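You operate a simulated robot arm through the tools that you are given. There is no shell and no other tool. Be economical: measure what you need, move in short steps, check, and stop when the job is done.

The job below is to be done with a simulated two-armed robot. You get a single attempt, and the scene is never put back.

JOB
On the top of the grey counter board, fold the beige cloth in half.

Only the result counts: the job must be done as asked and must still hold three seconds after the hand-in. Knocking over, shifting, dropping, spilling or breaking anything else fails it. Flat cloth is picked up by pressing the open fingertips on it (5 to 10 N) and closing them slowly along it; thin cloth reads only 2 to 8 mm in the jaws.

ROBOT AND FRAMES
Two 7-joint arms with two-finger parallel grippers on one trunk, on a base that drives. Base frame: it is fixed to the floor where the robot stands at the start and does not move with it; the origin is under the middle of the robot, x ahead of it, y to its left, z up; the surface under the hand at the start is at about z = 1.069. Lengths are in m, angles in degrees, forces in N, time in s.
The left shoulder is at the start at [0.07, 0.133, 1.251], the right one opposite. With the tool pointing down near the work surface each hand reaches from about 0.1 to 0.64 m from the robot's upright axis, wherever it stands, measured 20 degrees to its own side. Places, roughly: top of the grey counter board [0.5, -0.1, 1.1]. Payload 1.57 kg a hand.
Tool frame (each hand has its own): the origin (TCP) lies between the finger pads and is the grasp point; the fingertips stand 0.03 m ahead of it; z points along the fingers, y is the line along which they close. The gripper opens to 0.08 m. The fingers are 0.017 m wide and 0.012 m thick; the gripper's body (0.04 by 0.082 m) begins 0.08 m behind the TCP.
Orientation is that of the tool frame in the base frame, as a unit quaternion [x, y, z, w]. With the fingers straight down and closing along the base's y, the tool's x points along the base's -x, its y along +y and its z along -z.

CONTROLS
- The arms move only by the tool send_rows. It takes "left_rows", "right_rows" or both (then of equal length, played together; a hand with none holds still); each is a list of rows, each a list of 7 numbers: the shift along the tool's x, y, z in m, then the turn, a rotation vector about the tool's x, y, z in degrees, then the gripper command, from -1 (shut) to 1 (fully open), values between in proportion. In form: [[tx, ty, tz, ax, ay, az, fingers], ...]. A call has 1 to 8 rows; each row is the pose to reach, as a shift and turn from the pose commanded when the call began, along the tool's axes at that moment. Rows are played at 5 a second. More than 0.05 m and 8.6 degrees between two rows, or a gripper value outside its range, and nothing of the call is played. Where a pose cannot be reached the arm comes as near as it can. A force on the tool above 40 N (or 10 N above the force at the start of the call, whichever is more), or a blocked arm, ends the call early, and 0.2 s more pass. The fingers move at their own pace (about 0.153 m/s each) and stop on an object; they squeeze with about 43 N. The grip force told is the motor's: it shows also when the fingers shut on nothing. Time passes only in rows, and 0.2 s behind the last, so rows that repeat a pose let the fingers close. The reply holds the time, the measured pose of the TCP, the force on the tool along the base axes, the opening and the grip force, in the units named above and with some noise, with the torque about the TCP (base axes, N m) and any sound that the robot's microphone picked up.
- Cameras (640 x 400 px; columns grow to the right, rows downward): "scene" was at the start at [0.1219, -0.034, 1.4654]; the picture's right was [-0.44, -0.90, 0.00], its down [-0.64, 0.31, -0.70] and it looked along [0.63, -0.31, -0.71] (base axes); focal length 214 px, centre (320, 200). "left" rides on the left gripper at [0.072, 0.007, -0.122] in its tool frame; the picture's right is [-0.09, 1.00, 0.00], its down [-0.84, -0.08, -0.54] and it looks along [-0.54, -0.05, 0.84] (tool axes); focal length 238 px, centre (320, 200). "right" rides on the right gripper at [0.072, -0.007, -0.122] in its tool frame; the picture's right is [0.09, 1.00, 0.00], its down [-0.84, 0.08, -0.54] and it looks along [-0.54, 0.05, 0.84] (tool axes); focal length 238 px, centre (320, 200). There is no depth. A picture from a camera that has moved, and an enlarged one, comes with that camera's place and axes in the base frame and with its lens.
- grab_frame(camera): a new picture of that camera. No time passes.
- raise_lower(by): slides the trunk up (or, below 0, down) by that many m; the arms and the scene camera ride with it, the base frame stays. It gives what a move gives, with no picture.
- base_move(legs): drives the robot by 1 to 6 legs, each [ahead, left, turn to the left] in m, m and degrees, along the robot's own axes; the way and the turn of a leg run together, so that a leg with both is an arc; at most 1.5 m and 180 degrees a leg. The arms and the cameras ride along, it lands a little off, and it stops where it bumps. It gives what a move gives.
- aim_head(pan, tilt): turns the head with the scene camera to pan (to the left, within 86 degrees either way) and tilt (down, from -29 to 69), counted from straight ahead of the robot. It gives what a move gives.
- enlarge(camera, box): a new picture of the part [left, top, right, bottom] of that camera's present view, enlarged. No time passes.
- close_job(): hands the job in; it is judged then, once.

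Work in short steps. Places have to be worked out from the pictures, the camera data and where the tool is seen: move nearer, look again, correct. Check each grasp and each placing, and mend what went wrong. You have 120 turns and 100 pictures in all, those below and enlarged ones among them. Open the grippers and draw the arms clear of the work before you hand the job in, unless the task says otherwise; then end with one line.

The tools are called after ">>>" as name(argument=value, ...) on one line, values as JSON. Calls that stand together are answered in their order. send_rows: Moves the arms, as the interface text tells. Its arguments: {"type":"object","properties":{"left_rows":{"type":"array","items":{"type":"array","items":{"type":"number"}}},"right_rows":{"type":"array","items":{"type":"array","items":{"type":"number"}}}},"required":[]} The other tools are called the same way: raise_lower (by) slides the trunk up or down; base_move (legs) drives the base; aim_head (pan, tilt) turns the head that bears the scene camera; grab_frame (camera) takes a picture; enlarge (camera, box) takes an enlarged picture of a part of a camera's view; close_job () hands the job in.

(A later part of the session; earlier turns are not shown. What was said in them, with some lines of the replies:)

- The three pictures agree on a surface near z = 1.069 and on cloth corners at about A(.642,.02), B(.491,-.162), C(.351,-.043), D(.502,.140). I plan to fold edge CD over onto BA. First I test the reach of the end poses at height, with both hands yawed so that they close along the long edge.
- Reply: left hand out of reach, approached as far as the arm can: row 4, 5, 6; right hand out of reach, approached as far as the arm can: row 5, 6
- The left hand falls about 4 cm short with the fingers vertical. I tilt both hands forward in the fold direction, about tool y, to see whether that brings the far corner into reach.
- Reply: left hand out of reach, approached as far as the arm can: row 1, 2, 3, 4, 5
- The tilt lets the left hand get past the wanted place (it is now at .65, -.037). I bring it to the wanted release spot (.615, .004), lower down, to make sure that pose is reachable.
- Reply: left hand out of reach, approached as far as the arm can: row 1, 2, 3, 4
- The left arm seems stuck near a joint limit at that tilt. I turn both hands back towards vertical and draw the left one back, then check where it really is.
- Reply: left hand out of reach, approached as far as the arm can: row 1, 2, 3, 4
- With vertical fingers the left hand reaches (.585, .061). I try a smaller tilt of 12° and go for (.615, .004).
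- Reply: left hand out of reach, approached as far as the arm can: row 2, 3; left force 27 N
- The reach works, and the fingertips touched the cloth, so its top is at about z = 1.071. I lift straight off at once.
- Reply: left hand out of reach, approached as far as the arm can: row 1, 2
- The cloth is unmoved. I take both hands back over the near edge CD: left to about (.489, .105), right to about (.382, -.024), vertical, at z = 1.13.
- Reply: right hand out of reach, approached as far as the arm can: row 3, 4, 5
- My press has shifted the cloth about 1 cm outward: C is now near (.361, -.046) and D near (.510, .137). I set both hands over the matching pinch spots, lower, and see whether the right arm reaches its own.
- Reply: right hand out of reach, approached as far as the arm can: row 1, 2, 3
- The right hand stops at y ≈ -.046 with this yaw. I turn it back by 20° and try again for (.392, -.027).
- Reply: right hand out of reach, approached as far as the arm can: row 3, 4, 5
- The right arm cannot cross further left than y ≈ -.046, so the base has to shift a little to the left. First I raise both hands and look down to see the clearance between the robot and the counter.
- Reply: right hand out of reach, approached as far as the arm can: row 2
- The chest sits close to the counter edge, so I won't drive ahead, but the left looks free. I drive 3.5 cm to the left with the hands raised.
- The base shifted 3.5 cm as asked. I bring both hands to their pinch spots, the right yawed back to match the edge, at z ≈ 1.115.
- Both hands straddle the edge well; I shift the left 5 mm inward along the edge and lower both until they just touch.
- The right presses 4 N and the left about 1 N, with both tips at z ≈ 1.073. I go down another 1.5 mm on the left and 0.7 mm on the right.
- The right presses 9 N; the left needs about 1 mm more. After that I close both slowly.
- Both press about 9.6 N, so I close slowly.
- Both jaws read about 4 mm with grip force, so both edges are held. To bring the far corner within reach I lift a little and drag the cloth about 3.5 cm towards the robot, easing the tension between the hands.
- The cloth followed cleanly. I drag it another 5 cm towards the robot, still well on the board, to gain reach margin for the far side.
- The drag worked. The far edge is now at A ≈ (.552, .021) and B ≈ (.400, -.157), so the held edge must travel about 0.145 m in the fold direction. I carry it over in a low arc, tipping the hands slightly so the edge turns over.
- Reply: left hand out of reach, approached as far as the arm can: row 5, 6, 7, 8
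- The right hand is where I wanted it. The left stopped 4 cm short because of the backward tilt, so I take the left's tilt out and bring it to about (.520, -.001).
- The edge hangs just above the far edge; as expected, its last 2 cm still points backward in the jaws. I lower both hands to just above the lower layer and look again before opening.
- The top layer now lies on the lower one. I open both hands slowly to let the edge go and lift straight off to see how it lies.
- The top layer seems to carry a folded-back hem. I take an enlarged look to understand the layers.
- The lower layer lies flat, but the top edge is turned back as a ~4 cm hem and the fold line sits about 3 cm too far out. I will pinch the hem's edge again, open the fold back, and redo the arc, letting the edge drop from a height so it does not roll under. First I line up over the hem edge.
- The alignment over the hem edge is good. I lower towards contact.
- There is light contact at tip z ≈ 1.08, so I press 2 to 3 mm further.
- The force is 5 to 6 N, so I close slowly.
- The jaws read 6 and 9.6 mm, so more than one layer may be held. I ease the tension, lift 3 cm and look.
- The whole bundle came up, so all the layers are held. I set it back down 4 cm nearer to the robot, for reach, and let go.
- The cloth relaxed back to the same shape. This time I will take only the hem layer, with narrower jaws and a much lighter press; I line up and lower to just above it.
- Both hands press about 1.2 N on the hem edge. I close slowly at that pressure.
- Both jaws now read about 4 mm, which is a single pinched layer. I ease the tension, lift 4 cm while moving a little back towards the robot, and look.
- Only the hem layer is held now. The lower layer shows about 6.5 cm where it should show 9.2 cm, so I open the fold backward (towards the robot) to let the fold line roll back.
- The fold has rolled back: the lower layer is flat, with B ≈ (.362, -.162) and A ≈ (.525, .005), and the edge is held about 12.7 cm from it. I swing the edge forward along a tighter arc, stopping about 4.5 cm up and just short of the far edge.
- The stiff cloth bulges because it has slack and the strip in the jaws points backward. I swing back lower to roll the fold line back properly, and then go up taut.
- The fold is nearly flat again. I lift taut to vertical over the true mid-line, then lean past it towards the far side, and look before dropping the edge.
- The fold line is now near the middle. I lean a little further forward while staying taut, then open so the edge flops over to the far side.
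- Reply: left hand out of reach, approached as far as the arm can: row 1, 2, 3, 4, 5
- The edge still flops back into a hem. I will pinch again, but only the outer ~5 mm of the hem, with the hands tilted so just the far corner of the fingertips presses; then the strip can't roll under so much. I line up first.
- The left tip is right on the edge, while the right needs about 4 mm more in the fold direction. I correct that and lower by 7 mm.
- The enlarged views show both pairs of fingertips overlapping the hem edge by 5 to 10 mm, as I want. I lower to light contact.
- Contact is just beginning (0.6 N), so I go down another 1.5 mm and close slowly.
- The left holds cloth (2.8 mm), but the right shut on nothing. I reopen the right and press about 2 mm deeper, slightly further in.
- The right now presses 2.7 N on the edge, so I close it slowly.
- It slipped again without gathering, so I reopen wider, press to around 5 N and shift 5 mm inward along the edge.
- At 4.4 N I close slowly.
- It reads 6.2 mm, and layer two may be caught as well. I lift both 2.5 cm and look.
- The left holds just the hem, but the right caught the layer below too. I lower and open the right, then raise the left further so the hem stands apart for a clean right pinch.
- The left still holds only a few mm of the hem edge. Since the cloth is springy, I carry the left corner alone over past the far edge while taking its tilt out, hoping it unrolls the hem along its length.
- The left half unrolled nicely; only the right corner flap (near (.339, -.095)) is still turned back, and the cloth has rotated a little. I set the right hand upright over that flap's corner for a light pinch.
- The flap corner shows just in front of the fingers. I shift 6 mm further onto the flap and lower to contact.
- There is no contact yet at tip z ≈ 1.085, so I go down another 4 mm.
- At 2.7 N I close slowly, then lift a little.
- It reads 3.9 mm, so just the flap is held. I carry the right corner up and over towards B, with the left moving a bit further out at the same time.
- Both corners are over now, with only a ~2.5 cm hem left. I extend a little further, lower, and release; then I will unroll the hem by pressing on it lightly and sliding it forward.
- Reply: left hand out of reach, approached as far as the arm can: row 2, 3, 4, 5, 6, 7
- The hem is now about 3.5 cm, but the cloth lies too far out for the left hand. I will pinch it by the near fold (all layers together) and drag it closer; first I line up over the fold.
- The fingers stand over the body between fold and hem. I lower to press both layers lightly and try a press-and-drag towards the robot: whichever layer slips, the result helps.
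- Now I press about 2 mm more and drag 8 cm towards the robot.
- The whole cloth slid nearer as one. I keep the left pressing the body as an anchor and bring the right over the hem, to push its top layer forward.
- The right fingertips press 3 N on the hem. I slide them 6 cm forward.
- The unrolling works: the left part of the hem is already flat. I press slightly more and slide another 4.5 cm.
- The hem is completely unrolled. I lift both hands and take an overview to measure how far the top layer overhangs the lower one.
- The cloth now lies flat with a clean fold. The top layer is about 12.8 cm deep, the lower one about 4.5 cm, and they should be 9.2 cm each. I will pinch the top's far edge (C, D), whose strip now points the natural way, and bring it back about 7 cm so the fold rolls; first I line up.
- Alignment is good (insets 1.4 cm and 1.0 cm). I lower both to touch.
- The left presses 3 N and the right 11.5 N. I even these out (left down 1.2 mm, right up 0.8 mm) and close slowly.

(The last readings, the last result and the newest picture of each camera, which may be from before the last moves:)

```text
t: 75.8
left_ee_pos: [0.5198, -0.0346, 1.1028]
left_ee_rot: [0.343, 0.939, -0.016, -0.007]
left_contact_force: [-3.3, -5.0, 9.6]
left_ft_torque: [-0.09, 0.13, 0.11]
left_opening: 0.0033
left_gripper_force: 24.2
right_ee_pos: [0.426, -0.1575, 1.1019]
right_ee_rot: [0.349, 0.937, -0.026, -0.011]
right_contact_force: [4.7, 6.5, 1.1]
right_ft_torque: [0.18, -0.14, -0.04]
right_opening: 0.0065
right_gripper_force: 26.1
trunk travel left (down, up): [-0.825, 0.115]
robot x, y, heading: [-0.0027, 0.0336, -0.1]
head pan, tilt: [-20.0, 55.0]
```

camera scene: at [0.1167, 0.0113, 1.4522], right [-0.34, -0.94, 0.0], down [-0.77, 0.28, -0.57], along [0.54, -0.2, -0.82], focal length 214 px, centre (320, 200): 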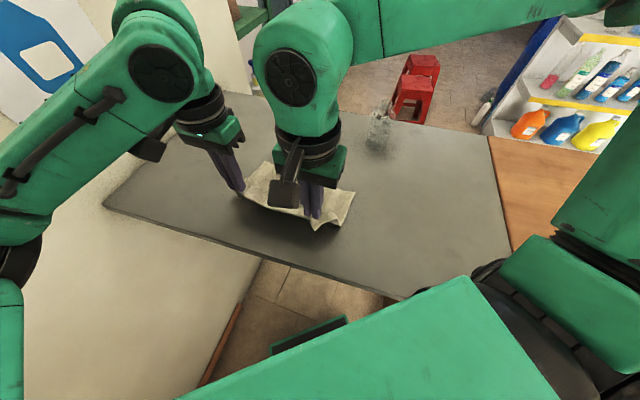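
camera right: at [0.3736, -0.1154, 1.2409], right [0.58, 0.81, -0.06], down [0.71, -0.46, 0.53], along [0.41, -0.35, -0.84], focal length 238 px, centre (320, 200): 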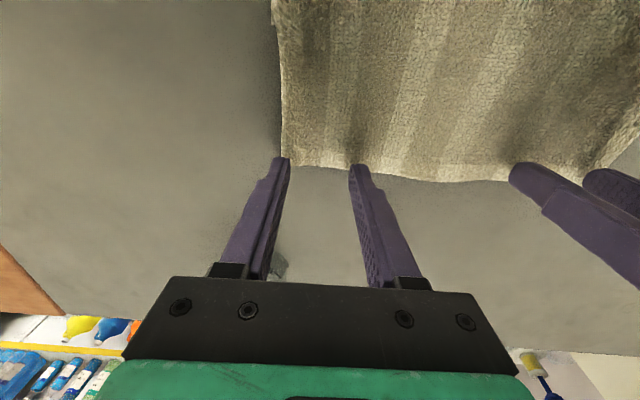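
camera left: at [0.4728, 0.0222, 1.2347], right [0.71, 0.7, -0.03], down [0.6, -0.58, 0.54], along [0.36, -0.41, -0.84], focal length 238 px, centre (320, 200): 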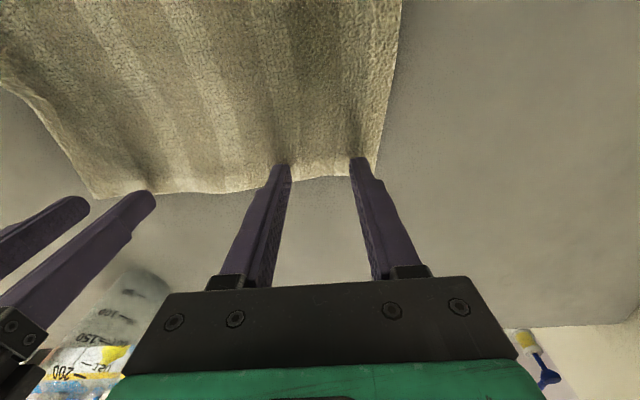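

Both are held (3.3 and 6.5 mm). I lift 4 cm and bring the edge back, the right a little more than the left since its top layer is deeper.

>>> send_rows(left_rows=[[0.005, -0.002, -0.02, 0, 0, 0, -1], [0.015, -0.002, -0.038, 0, 0, 0, -1], [0.03, -0.002, -0.042, 0, 0, 0, -1], [0.045, -0.002, -0.04, 0, 0, 0, -1], [0.06, -0.002, -0.035, 0, 0, 0, -1], [0.06, -0.002, -0.03, 0, 0, 0, -1]], right_rows=[[0.006, 0.002, -0.02, 0, 0, 0, -1], [0.02, 0.002, -0.038, 0, 0, 0, -1], [0.04, 0.002, -0.042, 0, 0, 0, -1], [0.06, 0.002, -0.04, 0, 0, 0, -1], [0.078, 0.002, -0.035, 0, 0, 0, -1], [0.078, 0.002, -0.03, 0, 0, 0, -1]])

>>> enlarge(camera="scene", box=[215, 120, 375, 240])

```text
t: 77.2
left_ee_pos: [0.4752, 0.0018, 1.13]
left_ee_rot: [0.342, 0.94, -0.016, -0.009]
left_contact_force: [-1.9, -1.4, -0.3]
left_ft_torque: [-0.06, 0.06, -0.02]
left_opening: 0.003
left_gripper_force: 23.6
right_ee_pos: [0.3748, -0.1044, 1.1313]
right_ee_rot: [0.348, 0.937, -0.027, -0.012]
right_contact_force: [2.0, 0.9, 0.6]
right_ft_torque: [0.07, -0.07, -0.03]
right_opening: 0.0058
right_gripper_force: 25.8
trunk travel left (down, up): [-0.825, 0.115]
robot x, y, heading: [-0.0002, 0.0363, -0.2]
head pan, tilt: [-20.0, 55.0]
```

```text
3.33 times, centred on (295, 180) of scene
camera zoom: at [0.1173, 0.0113, 1.4522], right [-0.34, -0.94, 0.0], down [-0.77, 0.28, -0.57], along [0.54, -0.2, -0.82], focal length 715 px, centre (403, 267)
```

zoom: 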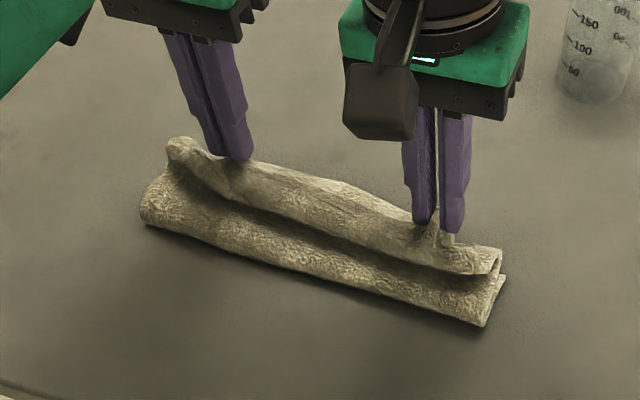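

The top layer sagged instead of rolling the fold. I lift higher so it hangs free and bring it back beyond the wanted fold line, to roll the fold properly.

>>> send_rows(left_rows=[[0.005, 0, -0.035, 0, 0, 0, -1], [0.03, -0.002, -0.062, 0, 0, 0, -1], [0.06, -0.003, -0.07, 0, 0, 0, -1], [0.09, -0.005, -0.065, 0, 0, 0, -1], [0.112, -0.005, -0.05, 0, 0, 0, -1], [0.125, -0.005, -0.035, 0, 0, 0, -1], [0.125, -0.005, -0.035, 0, 0, 0, -1]], right_rows=[[0.005, 0, -0.035, 0, 0, 0, -1], [0.03, -0.002, -0.062, 0, 0, 0, -1], [0.06, -0.003, -0.07, 0, 0, 0, -1], [0.09, -0.005, -0.065, 0, 0, 0, -1], [0.112, -0.005, -0.05, 0, 0, 0, -1], [0.125, -0.005, -0.035, 0, 0, 0, -1], [0.125, -0.005, -0.035, 0, 0, 0, -1]])

>>> enlarge(camera="scene", box=[215, 120, 375, 240])

```text
t: 78.8
left_ee_pos: [0.376, 0.0795, 1.1652]
left_ee_rot: [0.342, 0.94, -0.015, -0.008]
left_contact_force: [-1.5, -1.8, -0.1]
left_ft_torque: [0.01, 0.04, 0.0]
left_opening: 0.0027
left_gripper_force: 24.3
right_ee_pos: [0.2771, -0.0247, 1.166]
right_ee_rot: [0.348, 0.937, -0.028, -0.012]
right_contact_force: [0.6, 1.3, -0.4]
right_ft_torque: [0.03, -0.03, 0.01]
right_opening: 0.0053
right_gripper_force: 25.6
trunk travel left (down, up): [-0.825, 0.115]
robot x, y, heading: [-0.003, 0.0333, 0.0]
head pan, tilt: [-20.0, 55.0]
```

```text
3.33 times, centred on (295, 180) of scene
camera zoom: at [0.1166, 0.0112, 1.4522], right [-0.34, -0.94, 0.0], down [-0.77, 0.28, -0.57], along [0.54, -0.2, -0.82], focal length 715 px, centre (403, 267)
```

zoom: 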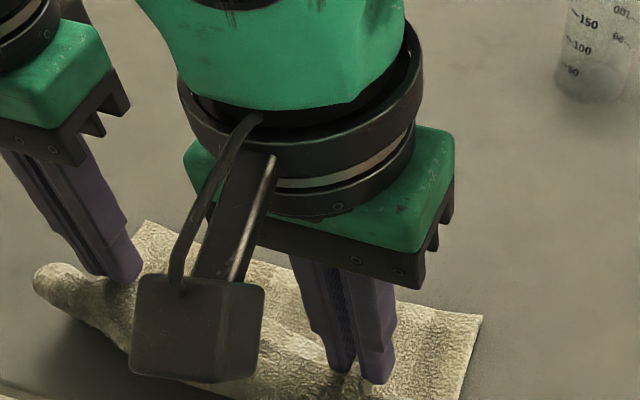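

The fold has rolled back: the lower layer lies flat with B ≈ (.314, -.114), A ≈ (.460, .067), and the loop bulges towards the robot. I bring the edge forward and down to land on AB.

>>> send_rows(left_rows=[[-0.015, 0.001, 0.003, 0, 0, 0, -1], [-0.03, 0.001, 0.008, 0, 0, 0, -1], [-0.045, 0.002, 0.018, 0, 0, 0, -1], [-0.061, 0.003, 0.033, 0, 0, 0, -1], [-0.061, 0.003, 0.048, 0, 0, 0, -1], [-0.061, 0.003, 0.048, 0, 0, 0, -1]], right_rows=[[-0.018, -0.001, 0.003, 0, 0, 0, -1], [-0.036, -0.002, 0.008, 0, 0, 0, -1], [-0.055, -0.003, 0.018, 0, 0, 0, -1], [-0.0737, -0.004, 0.033, 0, 0, 0, -1], [-0.0737, -0.004, 0.048, 0, 0, 0, -1], [-0.0737, -0.004, 0.048, 0, 0, 0, -1]])

>>> grab_frame(camera="scene")

>>> grab_frame(camera="left")

```text
t: 80.2
left_ee_pos: [0.4238, 0.0412, 1.1186]
left_ee_rot: [0.343, 0.939, -0.016, -0.007]
left_contact_force: [-4.6, -6.6, 0.5]
left_ft_torque: [-0.17, 0.16, 0.06]
left_opening: 0.003
left_gripper_force: 24.1
right_ee_pos: [0.3264, -0.0782, 1.1195]
right_ee_rot: [0.349, 0.937, -0.028, -0.013]
right_contact_force: [5.1, 6.5, -0.3]
right_ft_torque: [0.22, -0.16, -0.04]
right_opening: 0.0066
right_gripper_force: 26.7
trunk travel left (down, up): [-0.825, 0.115]
robot x, y, heading: [0.0005, 0.0371, -0.1]
head pan, tilt: [-20.0, 55.0]
```

```text
14 pictures are left
camera scene: at [0.116, 0.0123, 1.4523], right [-0.34, -0.94, 0.0], down [-0.77, 0.28, -0.57], along [0.54, -0.2, -0.82], focal length 214 px, centre (320, 200)
```

scene: 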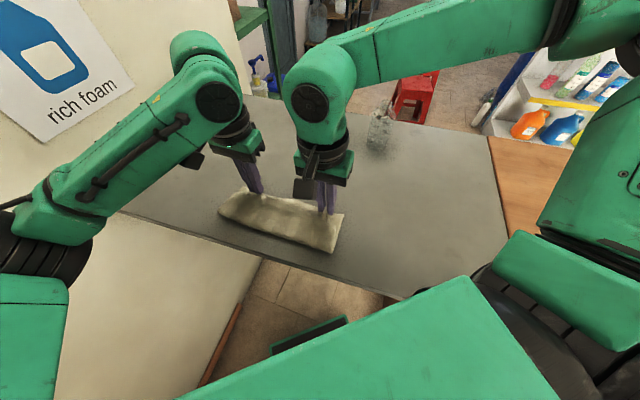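

```text
13 pictures are left
camera left: at [0.3774, 0.0971, 1.2391], right [0.71, 0.7, -0.04], down [0.6, -0.59, 0.54], along [0.36, -0.41, -0.84], focal length 238 px, centre (320, 200)
```

left: 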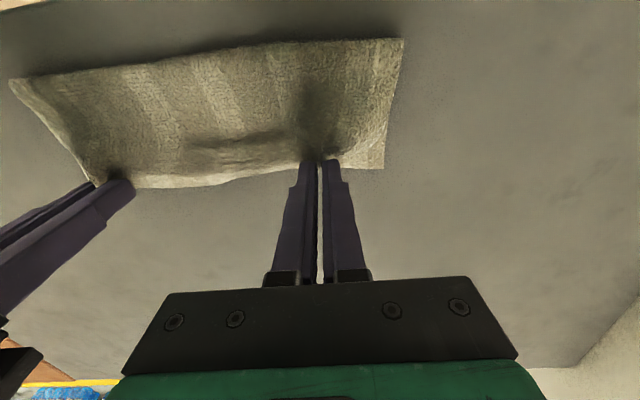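

The fold now looks right: the lower layer is about 8.5 to 9 cm deep, and the held edge lies directly over AB. I lower the last centimetre, open gently and lift off.

>>> send_rows(left_rows=[[0, -0.002, 0.006, 0, 0, 0, -1], [0, -0.002, 0.011, 0, 0, 0, -1], [0, -0.002, 0.011, 0, 0, 0, -0.7], [0, -0.002, 0.011, 0, 0, 0, -0.4], [0, -0.002, 0.011, 0, 0, 0, -0.2], [0, -0.002, -0.01, 0, 0, 0, -0.2], [0, -0.002, -0.05, 0, 0, 0, -0.2], [0, -0.002, -0.09, 0, 0, 0, -0.2]], right_rows=[[0, 0.002, 0.006, 0, 0, 0, -1], [0, 0.002, 0.011, 0, 0, 0, -1], [0, 0.002, 0.011, 0, 0, 0, -0.7], [0, 0.002, 0.011, 0, 0, 0, -0.4], [0, 0.002, 0.011, 0, 0, 0, -0.2], [0, 0.002, -0.01, 0, 0, 0, -0.2], [0, 0.002, -0.05, 0, 0, 0, -0.2], [0, 0.002, -0.09, 0, 0, 0, -0.2]])

>>> enlarge(camera="scene", box=[205, 160, 365, 280])

>>> grab_frame(camera="left")

```text
t: 82.0
left_ee_pos: [0.423, 0.0429, 1.2094]
left_ee_rot: [0.343, 0.939, -0.015, -0.007]
left_contact_force: [-0.2, 0.1, -0.3]
left_ft_torque: [-0.04, -0.01, 0.01]
left_opening: 0.0318
left_gripper_force: 0.2
right_ee_pos: [0.3317, -0.0705, 1.2108]
right_ee_rot: [0.348, 0.937, -0.027, -0.011]
right_contact_force: [0.1, -1.0, -0.5]
right_ft_torque: [-0.01, 0.01, -0.01]
right_opening: 0.0319
right_gripper_force: 0.1
trunk travel left (down, up): [-0.825, 0.115]
robot x, y, heading: [-0.0027, 0.0344, 0.1]
head pan, tilt: [-20.0, 55.0]
```

```text
3.33 times, centred on (285, 220) of scene
camera zoom: at [0.1149, 0.012, 1.4523], right [-0.34, -0.94, 0.0], down [-0.77, 0.28, -0.57], along [0.54, -0.2, -0.82], focal length 715 px, centre (437, 133)
```

zoom: 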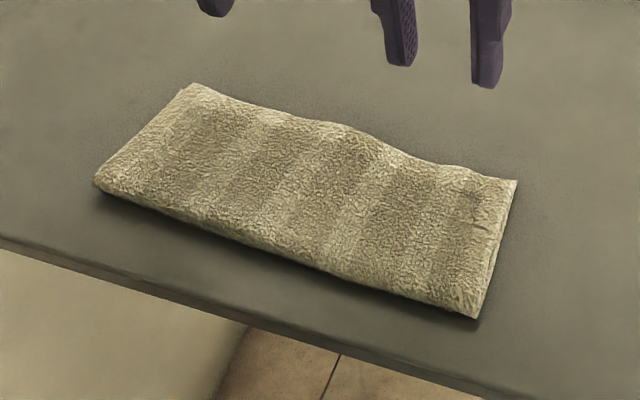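

```text
11 pictures are left
camera left: at [0.3763, 0.0976, 1.3303], right [0.71, 0.7, -0.03], down [0.6, -0.59, 0.54], along [0.36, -0.41, -0.84], focal length 238 px, centre (320, 200)
```

left: 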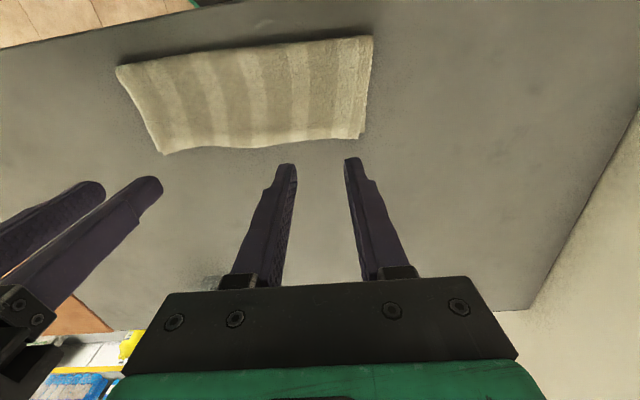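

The cloth now measures about 9 cm by 24 cm, which is exactly half. I check the layer alignment at the far edge with close-ups.

>>> enlarge(camera="left", box=[110, 25, 390, 165])

>>> enlarge(camera="right", box=[200, 20, 520, 200])

```text
2.29 times, centred on (250, 95) of left
camera zoom: at [0.3763, 0.0976, 1.3303], right [0.71, 0.7, -0.03], down [0.6, -0.59, 0.54], along [0.36, -0.41, -0.84], focal length 545 px, centre (480, 440)
```

zoom: 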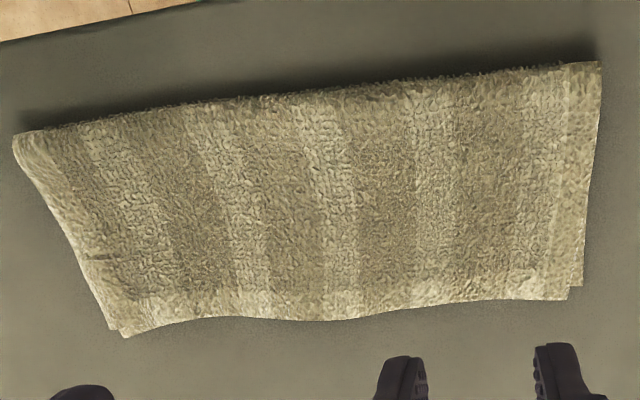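

```text
2.00 times, centred on (360, 110) of right
camera zoom: at [0.2777, -0.0239, 1.3339], right [0.58, 0.81, -0.06], down [0.71, -0.46, 0.53], along [0.41, -0.35, -0.84], focal length 477 px, centre (240, 380)
```

zoom: 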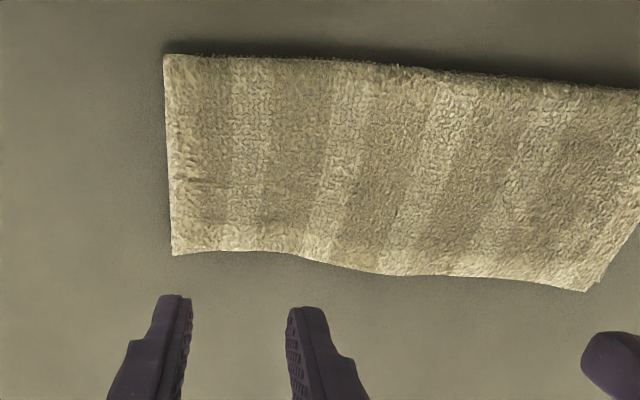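

The layers match within about 5 mm at all corners. I open the grippers fully and raise the arms well clear.

>>> send_rows(left_rows=[[0, 0, -0.03, 0, 0, 0, 1], [0, 0.01, -0.06, 0, 0, 0, 1], [0, 0.03, -0.09, 0, 0, 0, 1], [0, 0.06, -0.1, 0, 0, 0, 1]], right_rows=[[0, 0, -0.03, 0, 0, 0, 1], [0, -0.01, -0.06, 0, 0, 0, 1], [0, -0.03, -0.09, 0, 0, 0, 1], [0, -0.06, -0.1, 0, 0, 0, 1]])

>>> grab_frame(camera="scene")

```text
t: 83.0
left_ee_pos: [0.4664, 0.0901, 1.3058]
left_ee_rot: [0.342, 0.939, -0.016, -0.007]
left_contact_force: [0.1, 0.5, -0.6]
left_ft_torque: [0.02, -0.02, -0.01]
left_opening: 0.0802
left_gripper_force: 0.1
right_ee_pos: [0.2969, -0.1132, 1.3118]
right_ee_rot: [0.348, 0.937, -0.028, -0.012]
right_contact_force: [-0.4, 1.4, -0.1]
right_ft_torque: [0.0, -0.01, 0.02]
right_opening: 0.0799
right_gripper_force: 0.1
trunk travel left (down, up): [-0.825, 0.115]
robot x, y, heading: [-0.0008, 0.0353, -0.1]
head pan, tilt: [-20.0, 55.0]
```

```text
8 pictures are left
camera scene: at [0.1159, 0.0109, 1.4523], right [-0.34, -0.94, 0.0], down [-0.77, 0.28, -0.57], along [0.54, -0.2, -0.82], focal length 214 px, centre (320, 200)
```

scene: 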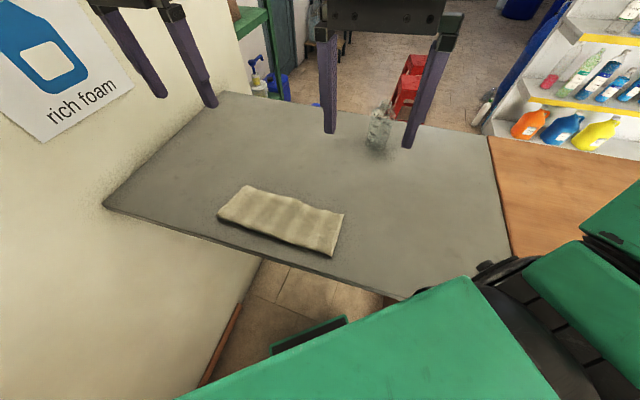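

The cloth lies folded in half on the board, the glass stands where it was, and the arms are clear with both grippers open. I hand the job in.

>>> close_job()

```text
The job is handed in.
```

The beige cloth is folded in half on the grey counter board, about 9 by 24 cm with the layer edges within roughly 5 mm of each other, the glass was not touched, and the job is handed in.
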